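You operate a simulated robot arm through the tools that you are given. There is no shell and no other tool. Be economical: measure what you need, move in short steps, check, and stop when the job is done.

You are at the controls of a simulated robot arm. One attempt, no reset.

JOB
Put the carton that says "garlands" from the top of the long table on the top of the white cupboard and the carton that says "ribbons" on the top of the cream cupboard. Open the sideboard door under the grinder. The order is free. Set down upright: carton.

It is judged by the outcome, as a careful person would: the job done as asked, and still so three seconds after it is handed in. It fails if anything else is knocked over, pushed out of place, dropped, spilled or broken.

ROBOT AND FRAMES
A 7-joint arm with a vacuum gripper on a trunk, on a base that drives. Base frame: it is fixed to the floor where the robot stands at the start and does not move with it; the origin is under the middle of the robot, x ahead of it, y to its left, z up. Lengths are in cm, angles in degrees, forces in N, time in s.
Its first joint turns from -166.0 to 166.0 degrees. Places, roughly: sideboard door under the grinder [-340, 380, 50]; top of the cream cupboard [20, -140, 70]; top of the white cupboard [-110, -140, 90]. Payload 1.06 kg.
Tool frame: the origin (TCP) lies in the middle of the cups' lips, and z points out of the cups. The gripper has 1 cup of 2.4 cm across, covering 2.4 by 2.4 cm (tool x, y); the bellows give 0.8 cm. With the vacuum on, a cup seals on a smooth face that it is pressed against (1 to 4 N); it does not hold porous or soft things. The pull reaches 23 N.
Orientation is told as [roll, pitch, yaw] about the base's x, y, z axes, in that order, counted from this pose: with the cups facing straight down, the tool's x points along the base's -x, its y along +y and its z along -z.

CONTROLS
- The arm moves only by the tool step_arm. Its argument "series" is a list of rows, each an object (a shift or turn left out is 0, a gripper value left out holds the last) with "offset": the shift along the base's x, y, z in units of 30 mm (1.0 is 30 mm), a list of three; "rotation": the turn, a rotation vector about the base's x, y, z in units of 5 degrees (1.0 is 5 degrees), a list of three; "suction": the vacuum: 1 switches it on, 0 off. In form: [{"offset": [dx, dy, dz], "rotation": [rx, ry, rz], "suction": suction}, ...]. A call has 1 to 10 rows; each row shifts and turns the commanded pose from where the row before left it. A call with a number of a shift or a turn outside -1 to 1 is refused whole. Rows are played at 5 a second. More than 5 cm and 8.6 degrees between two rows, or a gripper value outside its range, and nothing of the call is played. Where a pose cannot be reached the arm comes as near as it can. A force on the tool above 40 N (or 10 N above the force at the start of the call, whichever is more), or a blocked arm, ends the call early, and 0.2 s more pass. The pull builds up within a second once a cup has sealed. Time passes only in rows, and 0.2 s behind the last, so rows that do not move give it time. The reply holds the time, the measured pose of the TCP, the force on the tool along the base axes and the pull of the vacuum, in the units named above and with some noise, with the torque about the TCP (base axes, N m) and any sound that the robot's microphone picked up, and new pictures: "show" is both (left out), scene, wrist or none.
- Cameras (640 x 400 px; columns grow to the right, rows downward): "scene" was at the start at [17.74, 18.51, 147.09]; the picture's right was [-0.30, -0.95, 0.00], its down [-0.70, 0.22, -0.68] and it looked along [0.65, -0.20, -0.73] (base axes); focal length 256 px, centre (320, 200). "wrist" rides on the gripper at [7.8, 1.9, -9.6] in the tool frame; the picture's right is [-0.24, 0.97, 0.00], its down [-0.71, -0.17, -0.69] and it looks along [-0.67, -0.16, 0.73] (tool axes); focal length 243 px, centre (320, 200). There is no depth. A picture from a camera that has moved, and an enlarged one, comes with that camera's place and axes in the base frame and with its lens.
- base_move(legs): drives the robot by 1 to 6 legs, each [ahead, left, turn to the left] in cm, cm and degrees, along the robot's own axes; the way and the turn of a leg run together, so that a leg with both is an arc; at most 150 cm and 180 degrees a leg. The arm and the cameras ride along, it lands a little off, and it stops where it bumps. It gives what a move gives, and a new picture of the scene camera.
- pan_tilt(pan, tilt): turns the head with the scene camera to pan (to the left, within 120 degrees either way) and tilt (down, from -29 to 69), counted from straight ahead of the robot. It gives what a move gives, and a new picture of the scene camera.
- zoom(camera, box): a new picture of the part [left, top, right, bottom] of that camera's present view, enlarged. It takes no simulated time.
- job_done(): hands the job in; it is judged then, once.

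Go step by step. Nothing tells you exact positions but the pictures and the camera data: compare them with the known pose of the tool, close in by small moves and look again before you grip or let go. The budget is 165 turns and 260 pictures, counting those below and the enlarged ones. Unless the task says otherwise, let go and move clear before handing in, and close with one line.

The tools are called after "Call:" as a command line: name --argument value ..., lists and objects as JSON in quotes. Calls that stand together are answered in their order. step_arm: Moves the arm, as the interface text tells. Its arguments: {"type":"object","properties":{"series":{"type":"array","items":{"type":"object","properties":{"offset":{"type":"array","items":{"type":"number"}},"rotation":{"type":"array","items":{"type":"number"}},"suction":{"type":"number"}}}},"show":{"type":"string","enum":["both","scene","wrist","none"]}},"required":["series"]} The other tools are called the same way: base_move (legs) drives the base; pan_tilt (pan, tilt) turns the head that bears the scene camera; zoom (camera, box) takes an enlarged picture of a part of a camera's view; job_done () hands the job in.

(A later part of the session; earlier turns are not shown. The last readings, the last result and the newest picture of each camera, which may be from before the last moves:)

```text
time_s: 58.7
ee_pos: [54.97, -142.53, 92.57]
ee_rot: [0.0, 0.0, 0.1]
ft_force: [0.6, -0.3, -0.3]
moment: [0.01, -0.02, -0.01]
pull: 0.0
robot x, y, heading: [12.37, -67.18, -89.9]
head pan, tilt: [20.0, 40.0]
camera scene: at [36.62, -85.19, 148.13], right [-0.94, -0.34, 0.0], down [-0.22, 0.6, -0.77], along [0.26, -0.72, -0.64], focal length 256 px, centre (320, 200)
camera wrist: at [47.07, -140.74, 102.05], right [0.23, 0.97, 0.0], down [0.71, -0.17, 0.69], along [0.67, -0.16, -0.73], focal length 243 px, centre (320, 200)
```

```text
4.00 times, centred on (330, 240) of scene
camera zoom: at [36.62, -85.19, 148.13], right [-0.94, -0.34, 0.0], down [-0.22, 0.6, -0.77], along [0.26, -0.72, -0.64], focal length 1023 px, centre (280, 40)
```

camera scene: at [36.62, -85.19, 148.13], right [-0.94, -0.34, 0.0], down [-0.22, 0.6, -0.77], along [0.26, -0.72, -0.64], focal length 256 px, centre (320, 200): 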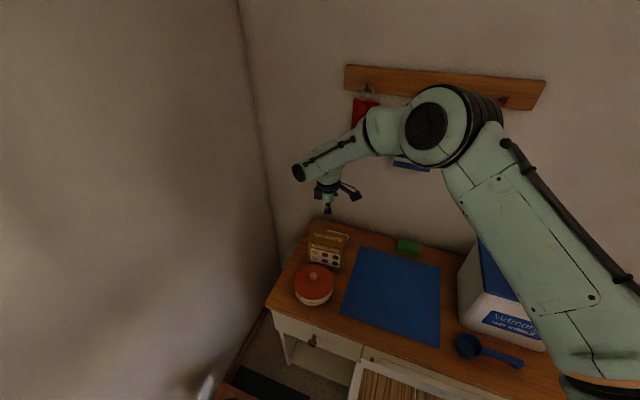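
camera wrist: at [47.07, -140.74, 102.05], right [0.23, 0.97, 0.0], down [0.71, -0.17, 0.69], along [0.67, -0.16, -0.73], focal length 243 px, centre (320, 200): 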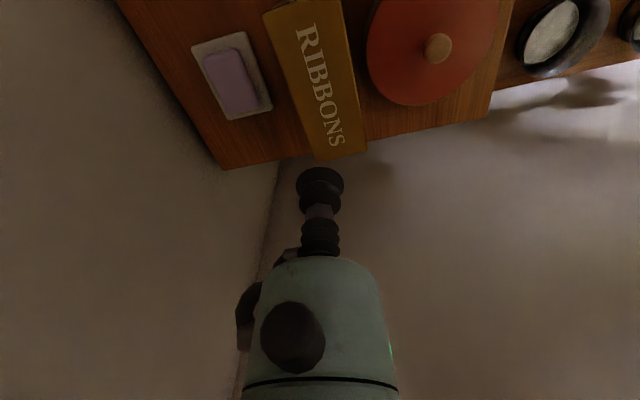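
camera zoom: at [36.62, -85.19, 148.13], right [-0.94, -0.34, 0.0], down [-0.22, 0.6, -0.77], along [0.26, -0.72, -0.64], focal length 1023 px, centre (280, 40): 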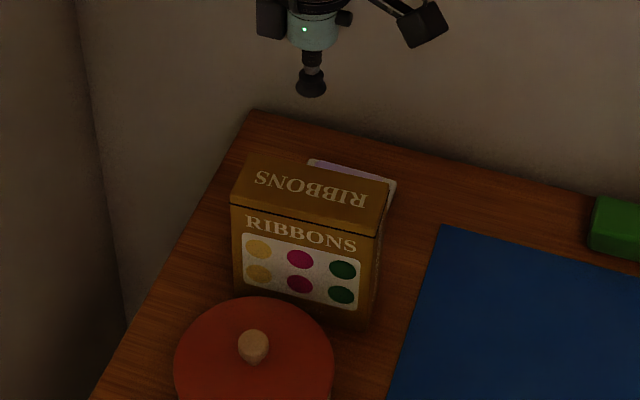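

Ribbons is placed well. I raise and retract the arm, then drive back and around to face the table again.

Call:
step_arm --series '[{"offset": [0, 0, 1]}, {"offset": [0, 0, 1]}, {"offset": [0, 0, 1]}, {"offset": [0, 0, 1]}, {"offset": [0, 0.3, 1]}, {"offset": [0, 1, 1]}, {"offset": [0, 1, 1]}, {"offset": [0, 1, 0]}, {"offset": [0, 1, 0]}, {"offset": [0, 1, 0]}]' --show "none"

Call:
step_arm --series '[{"offset": [-0.5, 1, 0]}, {"offset": [-0.5, 1, 0]}, {"offset": [-0.5, 1, 0]}, {"offset": [-0.5, 0.6, 0]}]' --show "scene"

Call:
base_move --legs '[[0, -30, 0], [-20, 0, 0], [-10, -32, 0], [0, 0, 90]]'

```text
time_s: 60.9
ee_pos: [54.85, -126.52, 113.35]
ee_rot: [0.1, 0.0, 0.1]
ft_force: [1.0, -0.4, -0.4]
moment: [0.02, -0.02, 0.02]
pull: 0.1
robot x, y, heading: [12.57, -67.01, -90.1]
head pan, tilt: [20.0, 40.0]
```

```text
time_s: 61.9
ee_pos: [48.8, -115.79, 113.48]
ee_rot: [0.1, -0.2, 0.0]
ft_force: [0.4, -1.0, 0.6]
moment: [-0.01, 0.01, -0.02]
pull: 0.0
robot x, y, heading: [12.55, -66.87, -89.8]
head pan, tilt: [20.0, 40.0]
camera scene: at [36.63, -85.19, 148.13], right [-0.94, -0.34, 0.0], down [-0.22, 0.6, -0.77], along [0.26, -0.72, -0.64], focal length 256 px, centre (320, 200)
```

scene: 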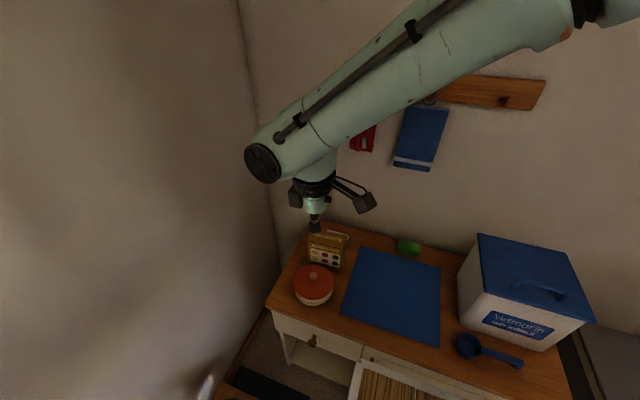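

```text
time_s: 70.7
ee_pos: [-0.34, -2.4, 113.4]
ee_rot: [0.0, -0.1, 88.9]
ft_force: [0.4, 0.3, -0.5]
moment: [-0.03, -0.02, 0.03]
pull: 0.0
robot x, y, heading: [-49.56, -37.53, -1.2]
head pan, tilt: [20.0, 40.0]
camera scene: at [-31.1, -14.19, 148.13], right [0.33, -0.94, 0.0], down [-0.61, -0.21, -0.77], along [0.72, 0.25, -0.64], focal length 256 px, centre (320, 200)
```

scene: 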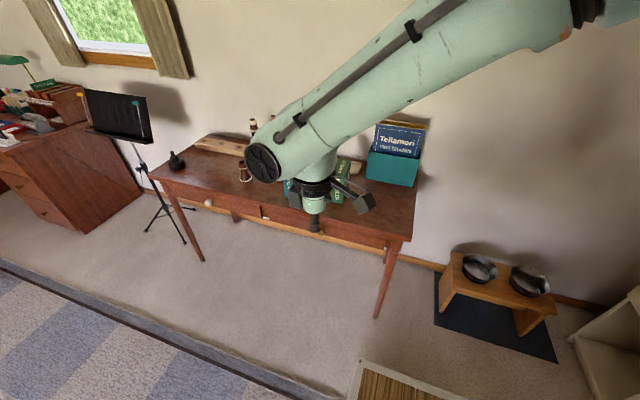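

Now left and ahead to bring the tool above the garlands carton.

Call:
base_move --legs '[[0, 0, 1.2], [0, 30, 0], [30, 0, 0], [18, 0, 0]]'

Call:
pan_tilt --pan 10 --tilt 55

Call:
step_arm --series '[{}]' --show "wrist"

```text
time_s: 75.8
ee_pos: [47.07, 28.15, 113.35]
ee_rot: [0.0, -0.1, 90.0]
ft_force: [-0.4, 0.0, -0.1]
moment: [-0.02, -0.01, 0.03]
pull: 0.0
robot x, y, heading: [-1.62, -7.65, 0.1]
head pan, tilt: [20.0, 40.0]
camera scene: at [16.52, 15.74, 148.13], right [0.34, -0.94, 0.0], down [-0.6, -0.22, -0.77], along [0.72, 0.26, -0.64], focal length 256 px, centre (320, 200)
```

scene: 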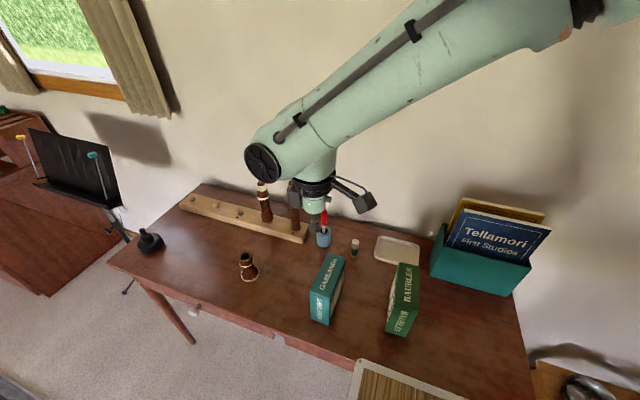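

```text
time_s: 76.6
ee_pos: [47.22, 28.05, 113.38]
ee_rot: [0.0, -0.1, 90.0]
ft_force: [-0.1, -0.6, -0.1]
moment: [-0.03, -0.01, 0.01]
pull: 0.1
robot x, y, heading: [-1.48, -7.9, -0.0]
head pan, tilt: [10.0, 55.0]
camera scene: at [15.63, 14.09, 146.07], right [0.17, -0.98, 0.0], down [-0.81, -0.14, -0.57], along [0.57, 0.1, -0.82], focal length 256 px, centre (320, 200)
```

scene: 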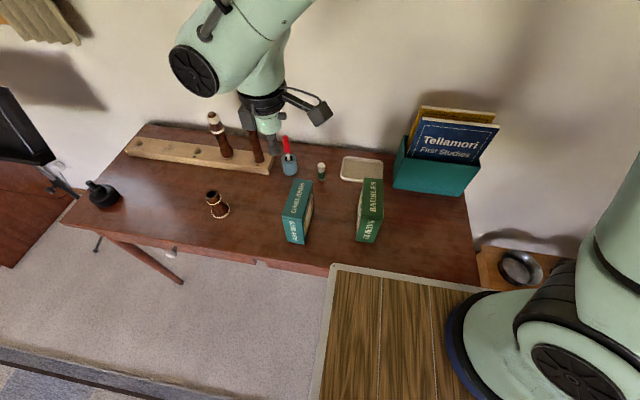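

```text
time_s: 77.0
ee_pos: [47.11, 28.16, 113.51]
ee_rot: [0.0, -0.2, 90.0]
ft_force: [0.1, -0.8, 1.0]
moment: [0.01, -0.04, 0.03]
pull: 0.0
robot x, y, heading: [-1.79, -8.16, -0.1]
head pan, tilt: [10.0, 55.0]
camera wrist: at [45.22, 20.24, 122.97], right [-0.97, 0.24, 0.0], down [0.17, 0.71, 0.69], along [0.16, 0.67, -0.73], focal length 243 px, centre (320, 200)
```

wrist: 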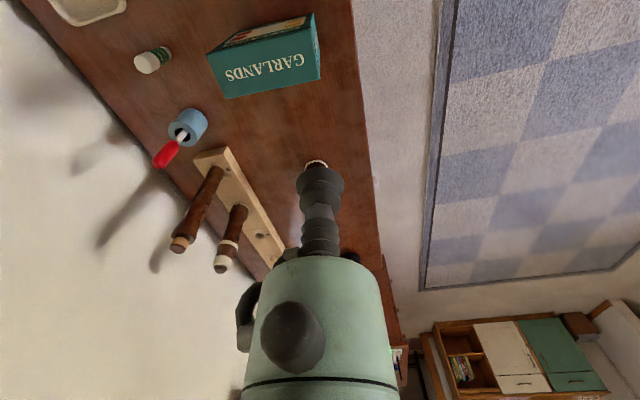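

Garlands top centre ≈ (54.5,27.3). Moving above it and descending.

Call:
step_arm --series '[{"offset": [0.9, -0.1, 0]}, {"offset": [0.9, -0.1, 0]}, {"offset": [0.67, -0.1, 0]}, {"offset": [0, 0, -1]}, {"offset": [0, 0, -1]}, {"offset": [0, 0, -1]}, {"offset": [0, 0, -1]}, {"offset": [0, 0, -1]}, {"offset": [0, 0, -1]}, {}]'

```text
time_s: 79.2
ee_pos: [54.49, 27.33, 95.32]
ee_rot: [0.0, -0.1, 90.0]
ft_force: [-0.2, 0.8, 0.1]
moment: [0.0, -0.03, 0.0]
pull: 0.0
robot x, y, heading: [-1.32, -8.13, 0.0]
head pan, tilt: [10.0, 55.0]
camera scene: at [15.63, 14.08, 146.06], right [0.17, -0.98, 0.0], down [-0.81, -0.14, -0.57], along [0.56, 0.1, -0.82], focal length 256 px, centre (320, 200)
camera wrist: at [52.62, 19.34, 104.81], right [-0.97, 0.24, 0.0], down [0.17, 0.71, 0.69], along [0.16, 0.67, -0.73], focal length 243 px, centre (320, 200)
```

scene: 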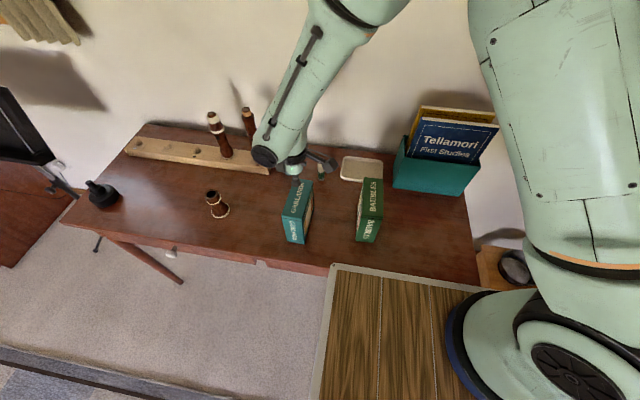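
wrist: 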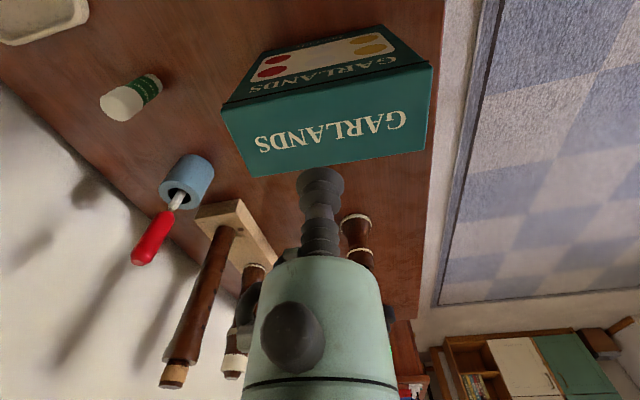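

Call:
step_arm --series '[{"offset": [-0.17, 0.12, -0.6], "suction": 1}, {"offset": [0, 0, -0.6]}, {"offset": [0, 0, -0.5]}, {"offset": [0, 0, -0.2]}, {"offset": [0, 0, -0.1]}, {"offset": [0, 0, -0.1]}, {}]' --show "none"

```text
time_s: 80.8
ee_pos: [54.06, 27.72, 89.08]
ee_rot: [-0.1, -0.2, 89.9]
ft_force: [9.0, 2.9, 20.6]
moment: [0.01, 0.1, 0.0]
pull: 22.6
robot x, y, heading: [-1.53, -8.21, 0.3]
head pan, tilt: [10.0, 55.0]
```

Sealed. Lifting.

Call:
step_arm --series '[{"offset": [0, 0, 0.2]}, {"offset": [0, 0, 0.3]}, {"offset": [0, 0, 0.6]}, {"offset": [0, 0, 0.9]}, {"offset": [0, 0, 1]}, {"offset": [0, 0, 1]}, {"offset": [0, 0, 1]}, {"offset": [0, 0, 1]}, {"offset": [0, 0, 1]}, {"offset": [0, 0, 1]}]' --show "scene"

Call:
base_move --legs '[[-25, 0, 0], [-30, 0, 0]]'

```text
time_s: 83.0
ee_pos: [54.22, 27.52, 113.08]
ee_rot: [0.1, -0.1, 90.0]
ft_force: [0.6, 0.4, -2.8]
moment: [0.05, 0.0, 0.01]
pull: 23.4
robot x, y, heading: [-1.64, -8.03, 0.0]
head pan, tilt: [10.0, 55.0]
camera scene: at [15.65, 14.1, 146.06], right [0.17, -0.98, 0.0], down [-0.81, -0.14, -0.57], along [0.56, 0.1, -0.82], focal length 256 px, centre (320, 200)
```

scene: 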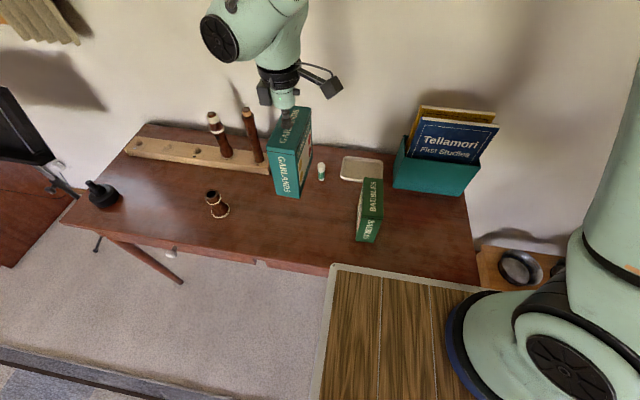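

```text
time_s: 86.5
ee_pos: [-1.07, 27.38, 113.19]
ee_rot: [-0.1, -0.1, 89.9]
ft_force: [0.9, -0.4, -3.0]
moment: [-0.03, 0.02, 0.01]
pull: 23.3
robot x, y, heading: [-57.18, -7.94, 0.0]
head pan, tilt: [10.0, 55.0]
camera scene: at [-39.69, 14.01, 146.06], right [0.17, -0.99, 0.0], down [-0.81, -0.14, -0.57], along [0.56, 0.1, -0.82], focal length 256 px, centre (320, 200)
```

scene: 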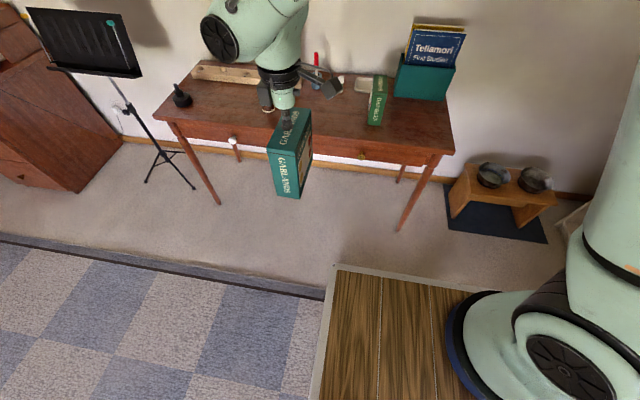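

Turning toward the white cupboard and moving across to look at its top.

Call:
base_move --legs '[[0, 0, -45], [0, 0, -45], [0, -40, 0]]'

Call:
pan_tilt --pan 0 --tilt 35

```text
time_s: 93.0
ee_pos: [-60.07, -63.87, 113.08]
ee_rot: [0.0, -0.1, 1.1]
ft_force: [0.2, -1.2, -2.8]
moment: [0.01, -0.01, 0.03]
pull: 23.0
robot x, y, heading: [-96.43, -8.8, -88.4]
head pan, tilt: [10.0, 55.0]
camera scene: at [-74.01, -25.63, 146.06], right [-0.98, -0.19, 0.0], down [-0.16, 0.8, -0.57], along [0.11, -0.56, -0.82], focal length 256 px, centre (320, 200)
```

scene: 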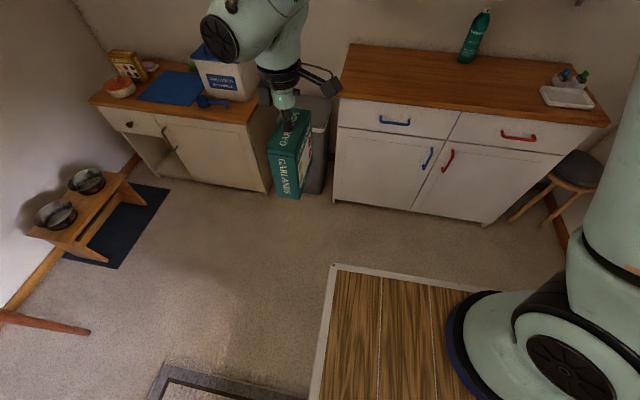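

```text
time_s: 93.8
ee_pos: [-60.08, -63.99, 113.08]
ee_rot: [0.0, -0.1, 1.1]
ft_force: [-0.6, 0.1, -2.8]
moment: [0.03, 0.01, 0.04]
pull: 23.0
robot x, y, heading: [-96.77, -9.24, -88.8]
head pan, tilt: [0.0, 35.0]
camera scene: at [-75.22, -27.35, 148.88], right [-1.0, -0.02, 0.0], down [-0.01, 0.57, -0.82], along [0.02, -0.82, -0.57], focal length 256 px, centre (320, 200)
```

scene: 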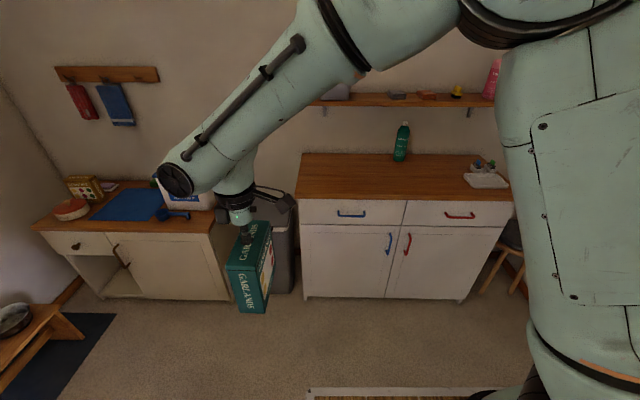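

White top is largely free; I'll set garlands at about (-80,-127). Driving closer.

Call:
base_move --legs '[[0, 0, -1.4], [0, -20, 0], [44, 0, 0]]'

Call:
pan_tilt --pan 5 --tilt 45

```text
time_s: 98.1
ee_pos: [-81.94, -109.32, 113.09]
ee_rot: [0.0, 0.0, -0.4]
ft_force: [-0.5, -0.9, -3.6]
moment: [0.0, 0.03, 0.0]
pull: 23.3
robot x, y, heading: [-117.29, -53.44, -90.6]
head pan, tilt: [0.0, 35.0]
camera scene: at [-95.97, -72.33, 148.89], right [-1.0, 0.01, 0.0], down [0.0, 0.57, -0.82], along [-0.01, -0.82, -0.57], focal length 256 px, centre (320, 200)
```

scene: 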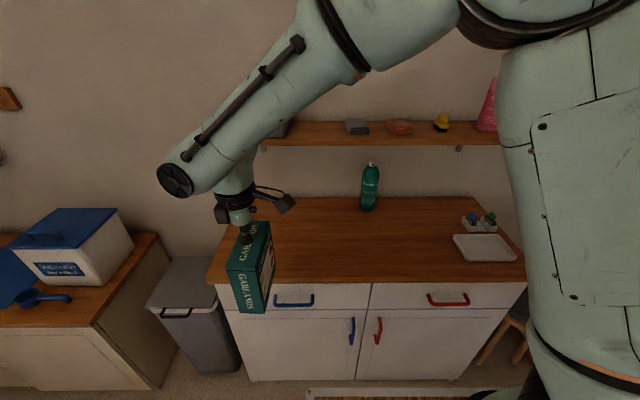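

```text
time_s: 98.8
ee_pos: [-81.79, -109.21, 113.11]
ee_rot: [0.0, -0.1, -0.5]
ft_force: [0.0, -0.8, -2.6]
moment: [0.0, -0.06, -0.01]
pull: 22.9
robot x, y, heading: [-116.64, -53.24, -90.6]
head pan, tilt: [5.0, 45.0]
camera scene: at [-95.26, -71.62, 147.41], right [-1.0, -0.08, 0.0], down [-0.06, 0.7, -0.71], along [0.06, -0.71, -0.71], focal length 256 px, centre (320, 200)
```

scene: 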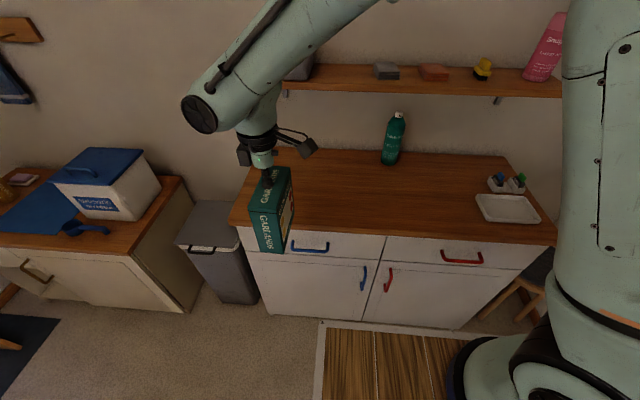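

Extending over the top to (-81,-128), clear of the wall shelf.

Call:
step_arm --series '[{"offset": [0, -0.8, 0.2]}, {"offset": [0.1, -1, 0]}, {"offset": [0.1, -1, 0]}, {"offset": [0.1, -1, 0]}, {"offset": [0, -1, 0]}, {"offset": [0, -1, 0]}, {"offset": [0, -0.45, 0]}, {}]'

```text
time_s: 100.6
ee_pos: [-80.9, -127.94, 113.86]
ee_rot: [0.0, -0.2, -0.5]
ft_force: [0.1, -0.4, -3.6]
moment: [-0.04, -0.05, -0.01]
pull: 23.1
robot x, y, heading: [-116.89, -53.08, -90.4]
head pan, tilt: [5.0, 45.0]
camera scene: at [-95.26, -71.62, 147.4], right [-1.0, -0.08, 0.0], down [-0.06, 0.7, -0.71], along [0.06, -0.7, -0.71], focal length 256 px, centre (320, 200)
camera wrist: at [-88.84, -126.05, 123.39], right [0.24, 0.97, 0.0], down [0.71, -0.18, 0.69], along [0.67, -0.17, -0.73], focal length 243 px, centre (320, 200)
```

scene: 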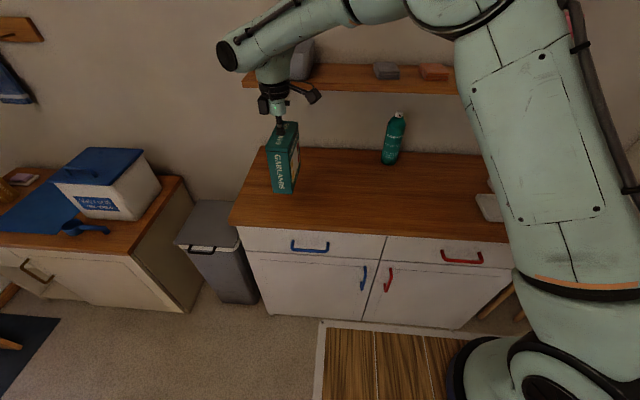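
wrist: 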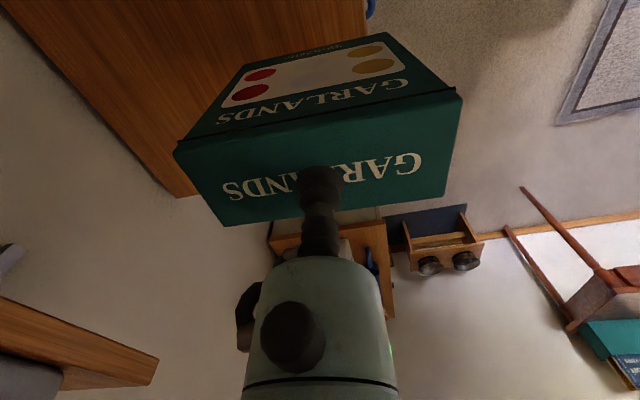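

The wrist view puts the front edge near y≈-121.5 (top z≈85), so I'll turn the carton 90° so it lies along x and fits well in front of the shelf.

Call:
step_arm --series '[{"rotation": [0, 0, -1]}, {"rotation": [0, 0, -1]}, {"rotation": [0, 0, -1]}, {"rotation": [0, 0, -1]}, {"rotation": [0, 0, -1]}, {"rotation": [0, 0, -1]}, {"rotation": [0, 0, -1]}, {"rotation": [0, 0, -1]}, {"rotation": [0, 0, -1]}]' --show "none"

Call:
step_arm --series '[{"rotation": [0, 0, -1]}, {"rotation": [0, 0, -1]}, {"rotation": [0, 0, -1]}, {"rotation": [0, 0, -1]}, {"rotation": [0, 0, -1]}, {"rotation": [0, 0, -1]}, {"rotation": [0, 0, -1]}, {"rotation": [0, 0, -1]}, {"rotation": [0, 0, -0.9]}, {}]'

```text
time_s: 102.6
ee_pos: [-80.9, -128.03, 113.66]
ee_rot: [0.0, -0.1, -45.7]
ft_force: [0.5, 0.7, -2.9]
moment: [0.01, -0.05, 0.0]
pull: 23.1
robot x, y, heading: [-116.94, -52.87, -90.4]
head pan, tilt: [5.0, 45.0]
```

```text
time_s: 104.8
ee_pos: [-80.83, -128.13, 113.63]
ee_rot: [0.1, -0.2, -90.1]
ft_force: [0.5, 0.3, -3.2]
moment: [0.01, 0.0, 0.01]
pull: 22.7
robot x, y, heading: [-117.3, -53.06, -90.8]
head pan, tilt: [5.0, 45.0]
camera scene: at [-95.25, -71.62, 147.4], right [-1.0, -0.08, 0.0], down [-0.06, 0.7, -0.71], along [0.06, -0.7, -0.71], focal length 256 px, centre (320, 200)
camera wrist: at [-79.08, -120.24, 123.24], right [0.97, -0.24, 0.0], down [-0.17, -0.71, 0.69], along [-0.16, -0.67, -0.73], focal length 243 px, centre (320, 200)
```

scene: 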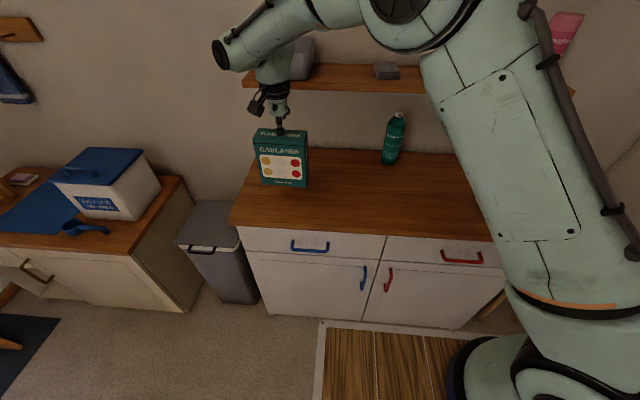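
wrist: 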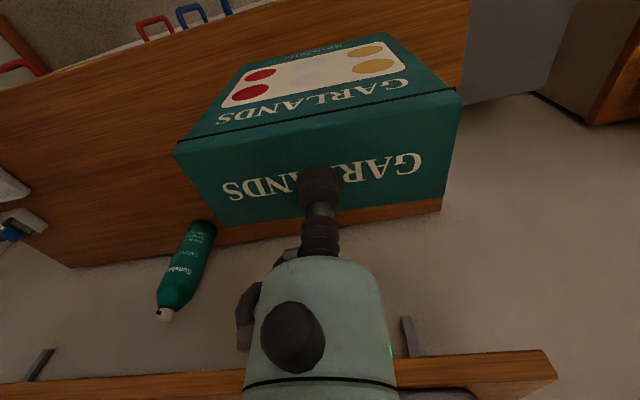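

Front edge y≈-122.4, shelf front at ≈-141. Current (-81,-128.3) fits between; lowering in stages.

Call:
step_arm --series '[{"offset": [0, -0.15, -0.8]}, {"offset": [0, 0, -0.8]}, {"offset": [0, 0, -0.8]}, {}]'

Call:
zoom --camera "scene" --box '[200, 30, 400, 250]'

```text
time_s: 105.8
ee_pos: [-81.08, -128.52, 106.39]
ee_rot: [0.0, -0.1, -90.0]
ft_force: [0.1, 0.4, -2.9]
moment: [0.02, 0.02, -0.05]
pull: 22.6
robot x, y, heading: [-117.11, -53.0, -90.7]
head pan, tilt: [5.0, 45.0]
camera scene: at [-95.26, -71.62, 147.4], right [-1.0, -0.08, 0.0], down [-0.06, 0.7, -0.71], along [0.06, -0.7, -0.71], focal length 256 px, centre (320, 200)
camera wrist: at [-79.16, -120.69, 116.03], right [0.97, -0.24, 0.0], down [-0.17, -0.71, 0.69], along [-0.16, -0.67, -0.73], focal length 243 px, centre (320, 200)
```

scene: 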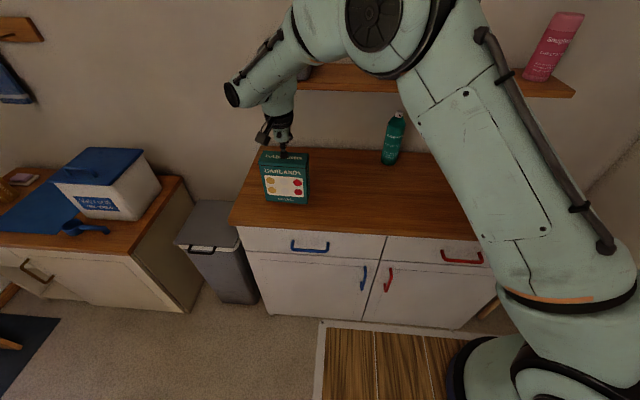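
wrist: 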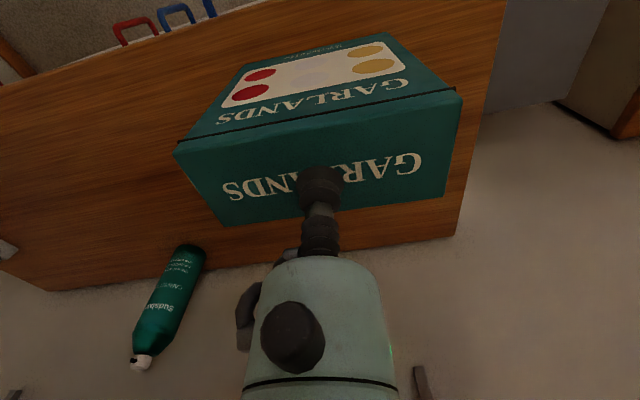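

```text
1.82 times, centred on (300, 140) of scene
camera zoom: at [-95.26, -71.62, 147.4], right [-1.0, -0.08, 0.0], down [-0.06, 0.7, -0.71], along [0.06, -0.7, -0.71], focal length 465 px, centre (356, 309)
```

zoom: 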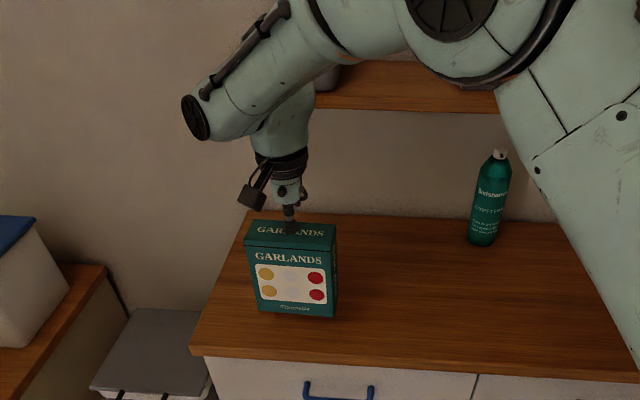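

Call:
step_arm --series '[{"offset": [0, 0, -0.6]}, {"offset": [0, 0, -0.6]}, {"offset": [0, 0, -0.4]}, {}]' --show "none"

Call:
step_arm --series '[{"offset": [0, 0, -0.08]}, {"offset": [0, 0, -0.08]}, {"offset": [0, 0, -0.08]}, {}]' --show "none"

Call:
step_arm --series '[{"offset": [0, 0, -0.08]}, {"offset": [0, 0, -0.08]}, {}]' --show "scene"

```text
time_s: 106.8
ee_pos: [-80.99, -128.49, 101.72]
ee_rot: [-0.1, -0.1, -89.9]
ft_force: [-0.4, -1.0, -2.7]
moment: [0.01, 0.0, 0.0]
pull: 23.1
robot x, y, heading: [-116.83, -53.05, -90.2]
head pan, tilt: [5.0, 45.0]
```

```text
time_s: 107.8
ee_pos: [-81.06, -128.44, 101.17]
ee_rot: [0.0, -0.1, -89.9]
ft_force: [-1.8, -0.4, 1.9]
moment: [-0.01, 0.0, -0.01]
pull: 22.8
robot x, y, heading: [-117.0, -53.24, -90.6]
head pan, tilt: [5.0, 45.0]
```

```text
time_s: 108.6
ee_pos: [-81.03, -128.44, 100.71]
ee_rot: [0.0, -0.2, -90.0]
ft_force: [-3.8, -2.5, 15.5]
moment: [0.04, 0.0, -0.02]
pull: 22.6
robot x, y, heading: [-117.12, -53.04, -90.3]
head pan, tilt: [5.0, 45.0]
camera scene: at [-95.31, -71.57, 147.42], right [-1.0, -0.08, 0.0], down [-0.06, 0.7, -0.71], along [0.06, -0.71, -0.71], focal length 256 px, centre (320, 200)
```

scene: 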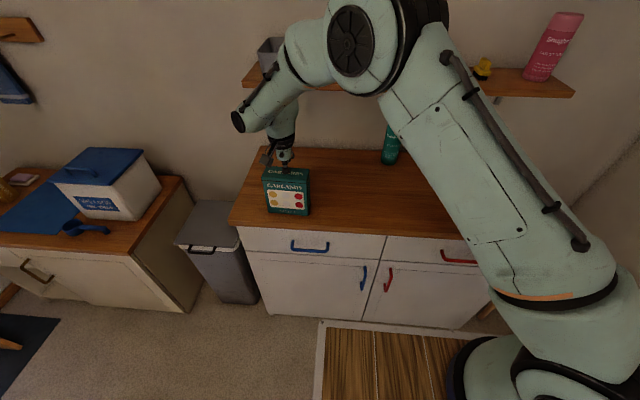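

Contact (15 N). Releasing and rising.

Call:
step_arm --series '[{"offset": [0, 0, 0.12]}, {"suction": 0}, {}, {}, {}, {}]' --show "none"

Call:
step_arm --series '[{"offset": [0, 0, 0.15]}, {"offset": [0, 0, 0.3]}, {"offset": [0, 0, 0.6]}, {"offset": [0, 0.2, 1]}, {"offset": [0, 0.5, 1]}, {"offset": [0, 0.8, 1]}, {"offset": [0, 1, 0.6]}, {"offset": [0, 1, 0]}, {"offset": [0, 1, 0]}, {"offset": [0, 1, 0]}]' --show "scene"

Call:
zoom --camera "scene" --box '[200, 100, 400, 260]'

```text
time_s: 110.0
ee_pos: [-81.09, -128.62, 100.93]
ee_rot: [0.1, -0.1, -90.0]
ft_force: [-0.8, -0.5, 0.2]
moment: [-0.03, -0.02, 0.02]
pull: 0.1
robot x, y, heading: [-117.25, -53.46, -90.3]
head pan, tilt: [5.0, 45.0]
```

```text
time_s: 112.2
ee_pos: [-81.01, -111.99, 114.91]
ee_rot: [0.1, 0.0, -90.1]
ft_force: [-0.3, 0.2, 0.3]
moment: [0.02, -0.03, 0.01]
pull: 0.0
robot x, y, heading: [-116.77, -53.23, -90.4]
head pan, tilt: [5.0, 45.0]
camera scene: at [-95.25, -71.65, 147.4], right [-1.0, -0.08, 0.0], down [-0.06, 0.71, -0.71], along [0.06, -0.7, -0.71], focal length 256 px, centre (320, 200)
```

scene: 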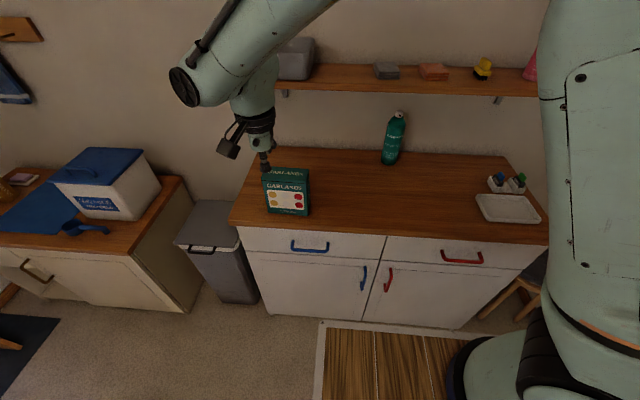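

```text
2.50 times, centred on (300, 180) of scene
camera zoom: at [-95.25, -71.65, 147.4], right [-1.0, -0.08, 0.0], down [-0.06, 0.71, -0.71], along [0.06, -0.7, -0.71], focal length 639 px, centre (370, 250)
```

zoom: 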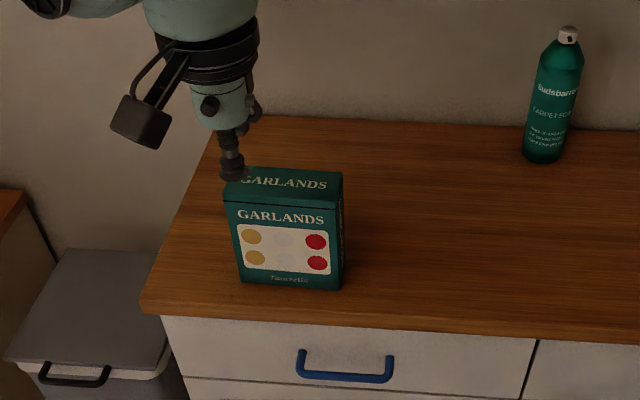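

Both cartons are set down. Now I back off and drive toward the sideboard at (-340,380).

Call:
base_move --legs '[[-60, 0, 0], [0, 0, 90], [0, 0, 90], [110, 0, 0], [0, 60, 0]]'

Call:
pan_tilt --pan 40 --tilt 25

```text
time_s: 131.5
ee_pos: [-215.32, 174.05, 114.99]
ee_rot: [0.0, -0.1, 91.4]
ft_force: [-1.0, -0.7, -0.1]
moment: [-0.01, 0.01, 0.01]
pull: 0.1
robot x, y, heading: [-178.14, 116.0, 90.9]
head pan, tilt: [5.0, 45.0]
camera scene: at [-199.86, 133.69, 147.4], right [0.99, 0.1, 0.0], down [0.07, -0.7, -0.71], along [-0.07, 0.7, -0.71], focal length 256 px, centre (320, 200)
```

scene: 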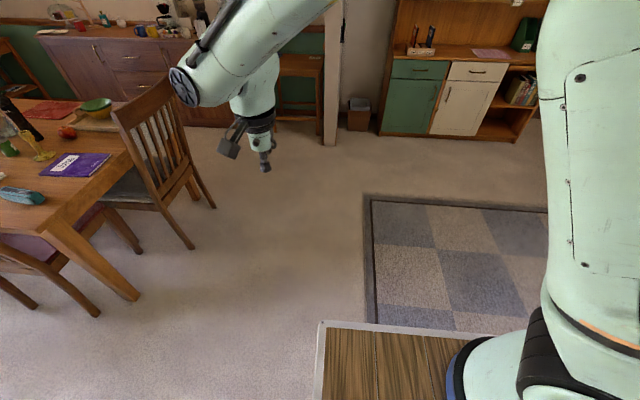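

```text
time_s: 132.5
ee_pos: [-215.34, 173.98, 115.0]
ee_rot: [0.0, -0.1, 91.4]
ft_force: [-0.3, 0.3, 0.2]
moment: [0.0, -0.02, -0.01]
pull: 0.1
robot x, y, heading: [-177.81, 115.89, 91.2]
head pan, tilt: [40.0, 25.0]
camera scene: at [-205.05, 132.56, 150.46], right [0.76, 0.65, 0.0], down [0.28, -0.32, -0.91], along [-0.59, 0.69, -0.42], focal length 256 px, centre (320, 200)
```

scene: 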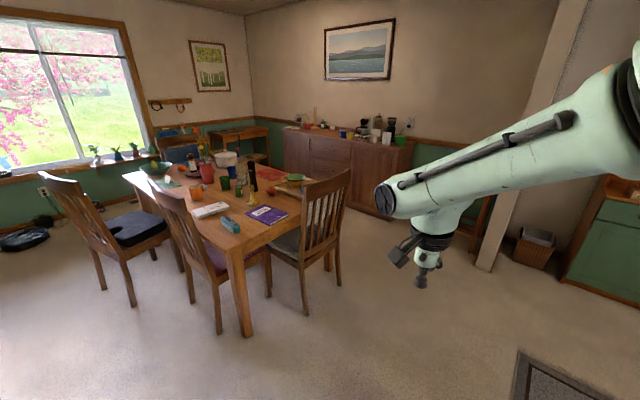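

Call:
zoom --camera "scene" --box '[270, 95, 430, 225]'

Call:
base_move --legs '[[80, 0, 0]]'

Call:
pan_tilt --pan 45 --tilt 30

```text
3.08 times, centred on (350, 160) of scene
camera zoom: at [-205.05, 132.56, 150.46], right [0.76, 0.65, 0.0], down [0.28, -0.32, -0.91], along [-0.59, 0.69, -0.42], focal length 787 px, centre (228, 323)
```

zoom: 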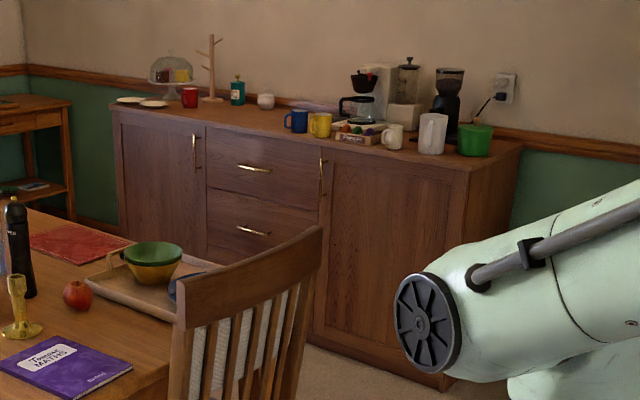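

```text
time_s: 136.7
ee_pos: [-216.55, 251.77, 114.97]
ee_rot: [-0.1, -0.1, 91.3]
ft_force: [-0.4, 0.3, 0.8]
moment: [0.0, 0.01, -0.01]
pull: 0.1
robot x, y, heading: [-179.26, 193.68, 90.9]
head pan, tilt: [40.0, 25.0]
camera scene: at [-206.28, 210.4, 150.46], right [0.76, 0.65, 0.0], down [0.28, -0.32, -0.91], along [-0.59, 0.69, -0.42], focal length 256 px, centre (320, 200)
```

scene: 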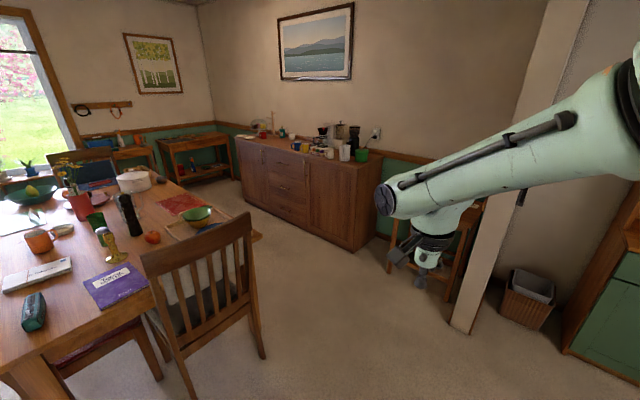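

```text
time_s: 137.4
ee_pos: [-216.56, 251.77, 114.98]
ee_rot: [0.1, -0.1, 91.3]
ft_force: [-0.6, 0.2, 0.5]
moment: [0.01, 0.03, 0.0]
pull: 0.1
robot x, y, heading: [-178.92, 193.76, 91.0]
head pan, tilt: [45.0, 30.0]
camera scene: at [-206.74, 209.73, 149.67], right [0.7, 0.72, 0.0], down [0.36, -0.35, -0.87], along [-0.62, 0.6, -0.5], focal length 256 px, centre (320, 200)
```

scene: 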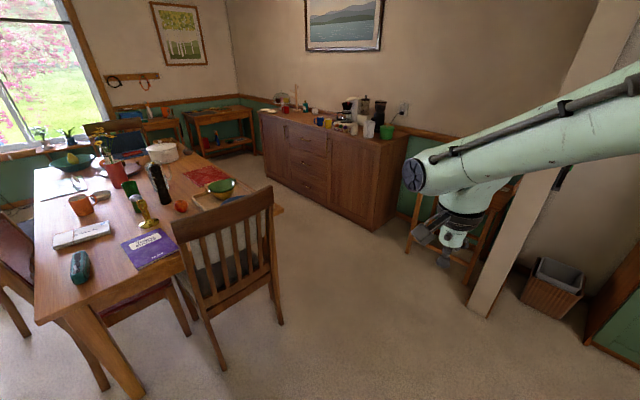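

The grinder stands above the sideboard's right door, whose handle is at its left edge (hinge right). I zoom to measure.

Call:
zoom --camera "scene" --box '[250, 80, 420, 240]'

```text
2.50 times, centred on (335, 160) of scene
camera zoom: at [-206.74, 209.73, 149.67], right [0.7, 0.72, 0.0], down [0.36, -0.35, -0.87], along [-0.62, 0.6, -0.5], focal length 639 px, centre (282, 300)
```

zoom: 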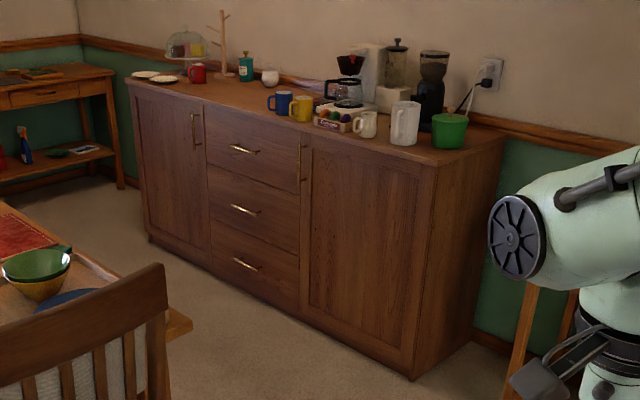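

The right door spans x≈-372…-316 at y≈381, handle at its left, hinge right. I turn to heading 180 here, bring the arm to the robot's centre, then slide into the space right of the dining chair.

Call:
base_move --legs '[[0, 0, 89]]'

Call:
step_arm --series '[{"offset": [0, 1, 0]}, {"offset": [0, 1, 0]}, {"offset": [0, 1, 0]}, {"offset": [0, 1, 0]}, {"offset": [0, 1, 0]}, {"offset": [0, 1, 0]}, {"offset": [0, 1, 0]}, {"offset": [0, 1, 0]}, {"offset": [0, 1, 0]}, {"offset": [0, 1, 0]}]' --show "none"

Call:
step_arm --series '[{"offset": [0, 1, 0]}, {"offset": [0, 1, 0]}, {"offset": [0, 1, 0]}, {"offset": [0, 1, 0]}, {"offset": [0, 1, 0]}]' --show "scene"

```text
time_s: 141.6
ee_pos: [-237.45, 157.0, 114.88]
ee_rot: [0.0, -0.2, -179.0]
ft_force: [1.1, 0.0, -0.4]
moment: [0.0, -0.02, -0.01]
pull: 0.1
robot x, y, heading: [-179.2, 193.81, -179.5]
head pan, tilt: [45.0, 30.0]
camera scene: at [-195.23, 166.2, 149.67], right [-0.71, 0.7, 0.0], down [0.35, 0.36, -0.87], along [-0.61, -0.62, -0.5], focal length 256 px, centre (320, 200)
```

scene: 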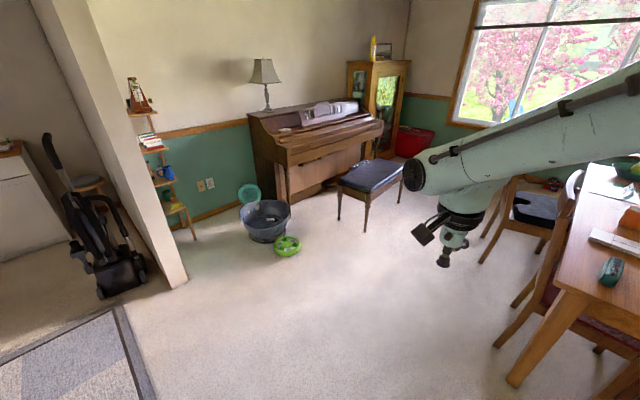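

```text
time_s: 143.8
ee_pos: [-237.28, 187.02, 114.88]
ee_rot: [0.0, -0.1, -178.9]
ft_force: [-0.6, -0.2, 0.4]
moment: [0.03, -0.02, -0.01]
pull: 0.0
robot x, y, heading: [-179.32, 194.31, -179.2]
head pan, tilt: [45.0, 30.0]
```

```text
time_s: 145.0
ee_pos: [-237.21, 202.06, 114.91]
ee_rot: [0.1, -0.1, -179.1]
ft_force: [-0.7, 0.1, 0.5]
moment: [0.03, 0.01, -0.01]
pull: 0.0
robot x, y, heading: [-179.58, 193.91, -179.3]
head pan, tilt: [45.0, 30.0]
camera scene: at [-195.22, 166.18, 149.66], right [-0.71, 0.7, 0.0], down [0.35, 0.36, -0.87], along [-0.61, -0.62, -0.5], focal length 256 px, centre (320, 200)
```

scene: 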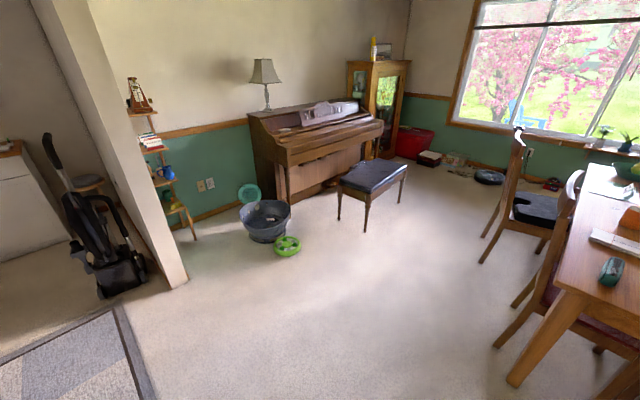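

Call:
base_move --legs '[[0, 0, -0.7], [0, 85, 0]]'

```text
time_s: 149.9
ee_pos: [-236.81, 115.7, 114.91]
ee_rot: [0.0, -0.1, -178.6]
ft_force: [0.3, -0.3, 1.0]
moment: [0.0, -0.03, -0.01]
pull: 0.0
robot x, y, heading: [-178.37, 107.98, -179.2]
head pan, tilt: [45.0, 30.0]
camera scene: at [-194.39, 80.22, 149.67], right [-0.72, 0.69, 0.0], down [0.35, 0.36, -0.87], along [-0.6, -0.62, -0.5], focal length 256 px, centre (320, 200)
```

scene: 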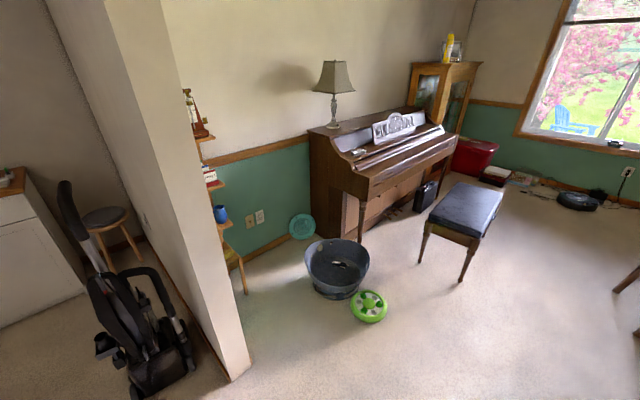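

I went left by mistake (no contact). Now right, with the head turned to watch the way.

Call:
pan_tilt --pan -70 --tilt 40

Call:
base_move --legs '[[0, 0, -0.8], [0, -140, 0]]'

```text
time_s: 151.8
ee_pos: [-236.81, 115.7, 114.89]
ee_rot: [0.0, -0.1, -178.5]
ft_force: [-0.3, -0.1, 0.2]
moment: [-0.01, 0.01, -0.01]
pull: 0.1
robot x, y, heading: [-178.61, 107.72, -178.8]
head pan, tilt: [-70.0, 40.0]
camera scene: at [-191.15, 94.66, 148.13], right [0.93, 0.36, 0.0], down [0.23, -0.6, -0.77], along [-0.27, 0.71, -0.64], focal length 256 px, centre (320, 200)
```

scene: 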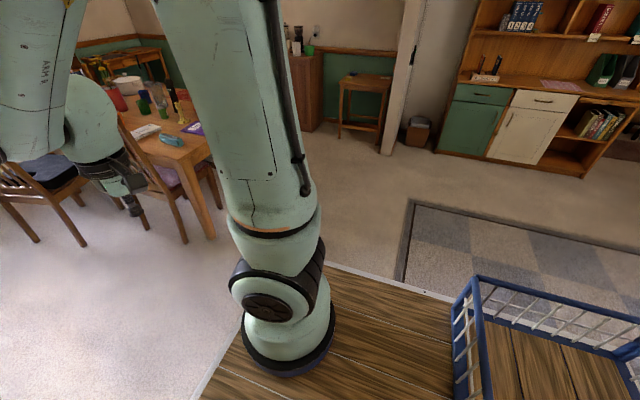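

```text
time_s: 159.3
ee_pos: [-235.36, 260.9, 114.88]
ee_rot: [0.0, -0.1, 179.3]
ft_force: [0.5, -0.5, -0.1]
moment: [-0.02, -0.03, -0.03]
pull: 0.3
robot x, y, heading: [-177.25, 251.17, 179.0]
head pan, tilt: [-70.0, 40.0]
camera scene: at [-190.49, 238.23, 148.13], right [0.95, 0.32, 0.0], down [0.21, -0.61, -0.77], along [-0.25, 0.72, -0.64], focal length 256 px, centre (320, 200)
```

scene: 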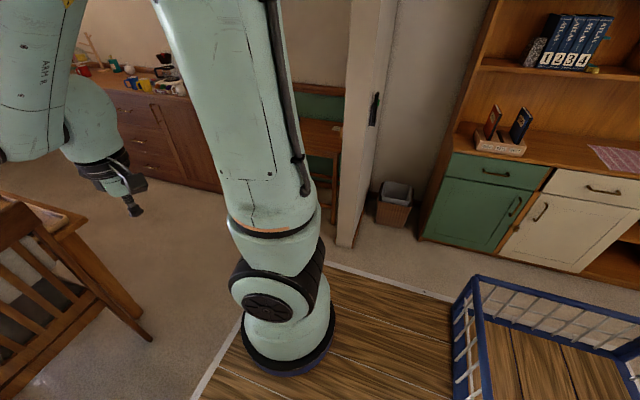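

Call:
base_move --legs '[[0, 0, 1], [0, -60, 0], [50, 0, 0]]'

Call:
pan_tilt --pan 10 --tilt 50

```text
time_s: 165.6
ee_pos: [-286.07, 320.41, 114.81]
ee_rot: [0.1, -0.1, -179.7]
ft_force: [0.5, 0.1, -0.8]
moment: [-0.03, 0.01, -0.02]
pull: 0.0
robot x, y, heading: [-228.37, 311.43, 179.9]
head pan, tilt: [-70.0, 40.0]
camera scene: at [-240.94, 298.3, 148.13], right [0.94, 0.34, 0.0], down [0.22, -0.6, -0.77], along [-0.26, 0.72, -0.64], focal length 256 px, centre (320, 200)
```

scene: 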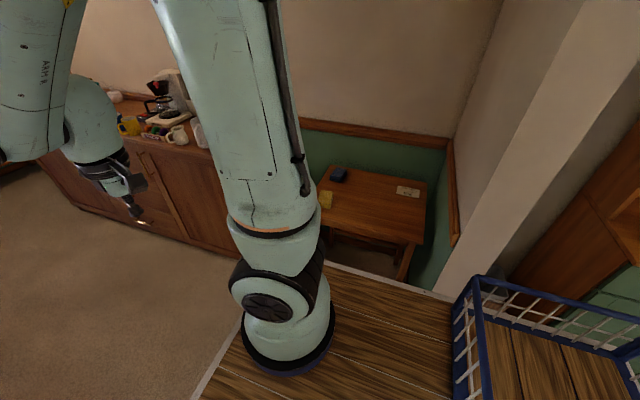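

```text
time_s: 167.1
ee_pos: [-286.04, 320.35, 114.83]
ee_rot: [0.0, -0.1, -179.8]
ft_force: [0.3, -0.9, 0.4]
moment: [-0.01, -0.01, -0.01]
pull: 0.2
robot x, y, heading: [-227.94, 311.32, 179.9]
head pan, tilt: [10.0, 50.0]
camera scene: at [-245.65, 289.0, 146.72], right [-0.17, 0.99, 0.0], down [0.76, 0.13, -0.64], along [-0.63, -0.11, -0.77], focal length 256 px, centre (320, 200)
```

scene: 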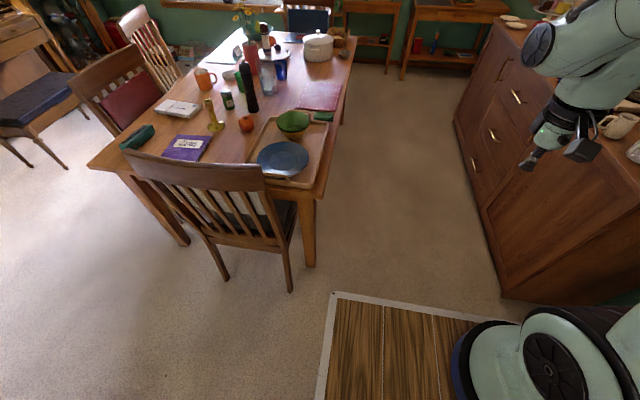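

Space is clear. I advance 36 cm and look at the door.

Call:
base_move --legs '[[36, 0, 0]]'

Call:
pan_tilt --pan -30 --tilt 45

```text
time_s: 169.4
ee_pos: [-322.55, 320.67, 114.92]
ee_rot: [0.0, -0.1, -180.1]
ft_force: [0.2, -0.5, -0.1]
moment: [-0.02, -0.01, 0.01]
pull: 0.1
robot x, y, heading: [-264.48, 311.61, 179.5]
head pan, tilt: [10.0, 50.0]
camera scene: at [-282.19, 289.26, 146.71], right [-0.17, 0.99, 0.0], down [0.76, 0.13, -0.64], along [-0.63, -0.11, -0.77], focal length 256 px, centre (320, 200)
```

scene: 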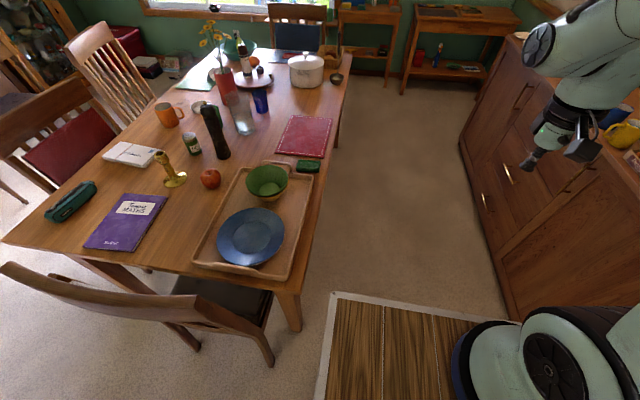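

```text
time_s: 170.5
ee_pos: [-322.48, 320.57, 114.91]
ee_rot: [0.0, -0.1, -180.1]
ft_force: [-0.9, -0.6, -0.1]
moment: [0.02, 0.01, 0.0]
pull: 0.1
robot x, y, heading: [-264.36, 311.44, 179.8]
head pan, tilt: [-30.0, 45.0]
camera scene: at [-281.6, 294.65, 147.41], right [0.51, 0.86, 0.0], down [0.61, -0.36, -0.71], along [-0.61, 0.36, -0.71], focal length 256 px, centre (320, 200)
```

scene: 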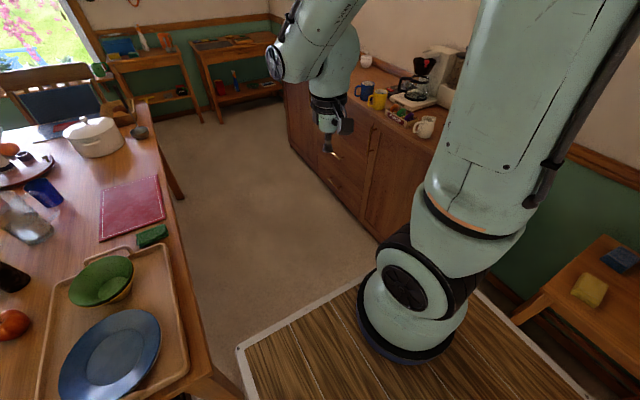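

Call:
zoom --camera "scene" --box '[270, 70, 450, 250]'

```text
2.22 times, centred on (360, 160) of scene
camera zoom: at [-281.6, 294.65, 147.41], right [0.51, 0.86, 0.0], down [0.61, -0.36, -0.71], along [-0.61, 0.36, -0.71], focal length 568 px, centre (231, 289)
```

zoom: 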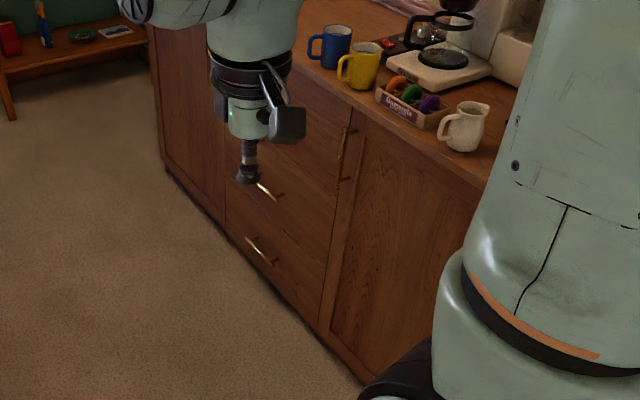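

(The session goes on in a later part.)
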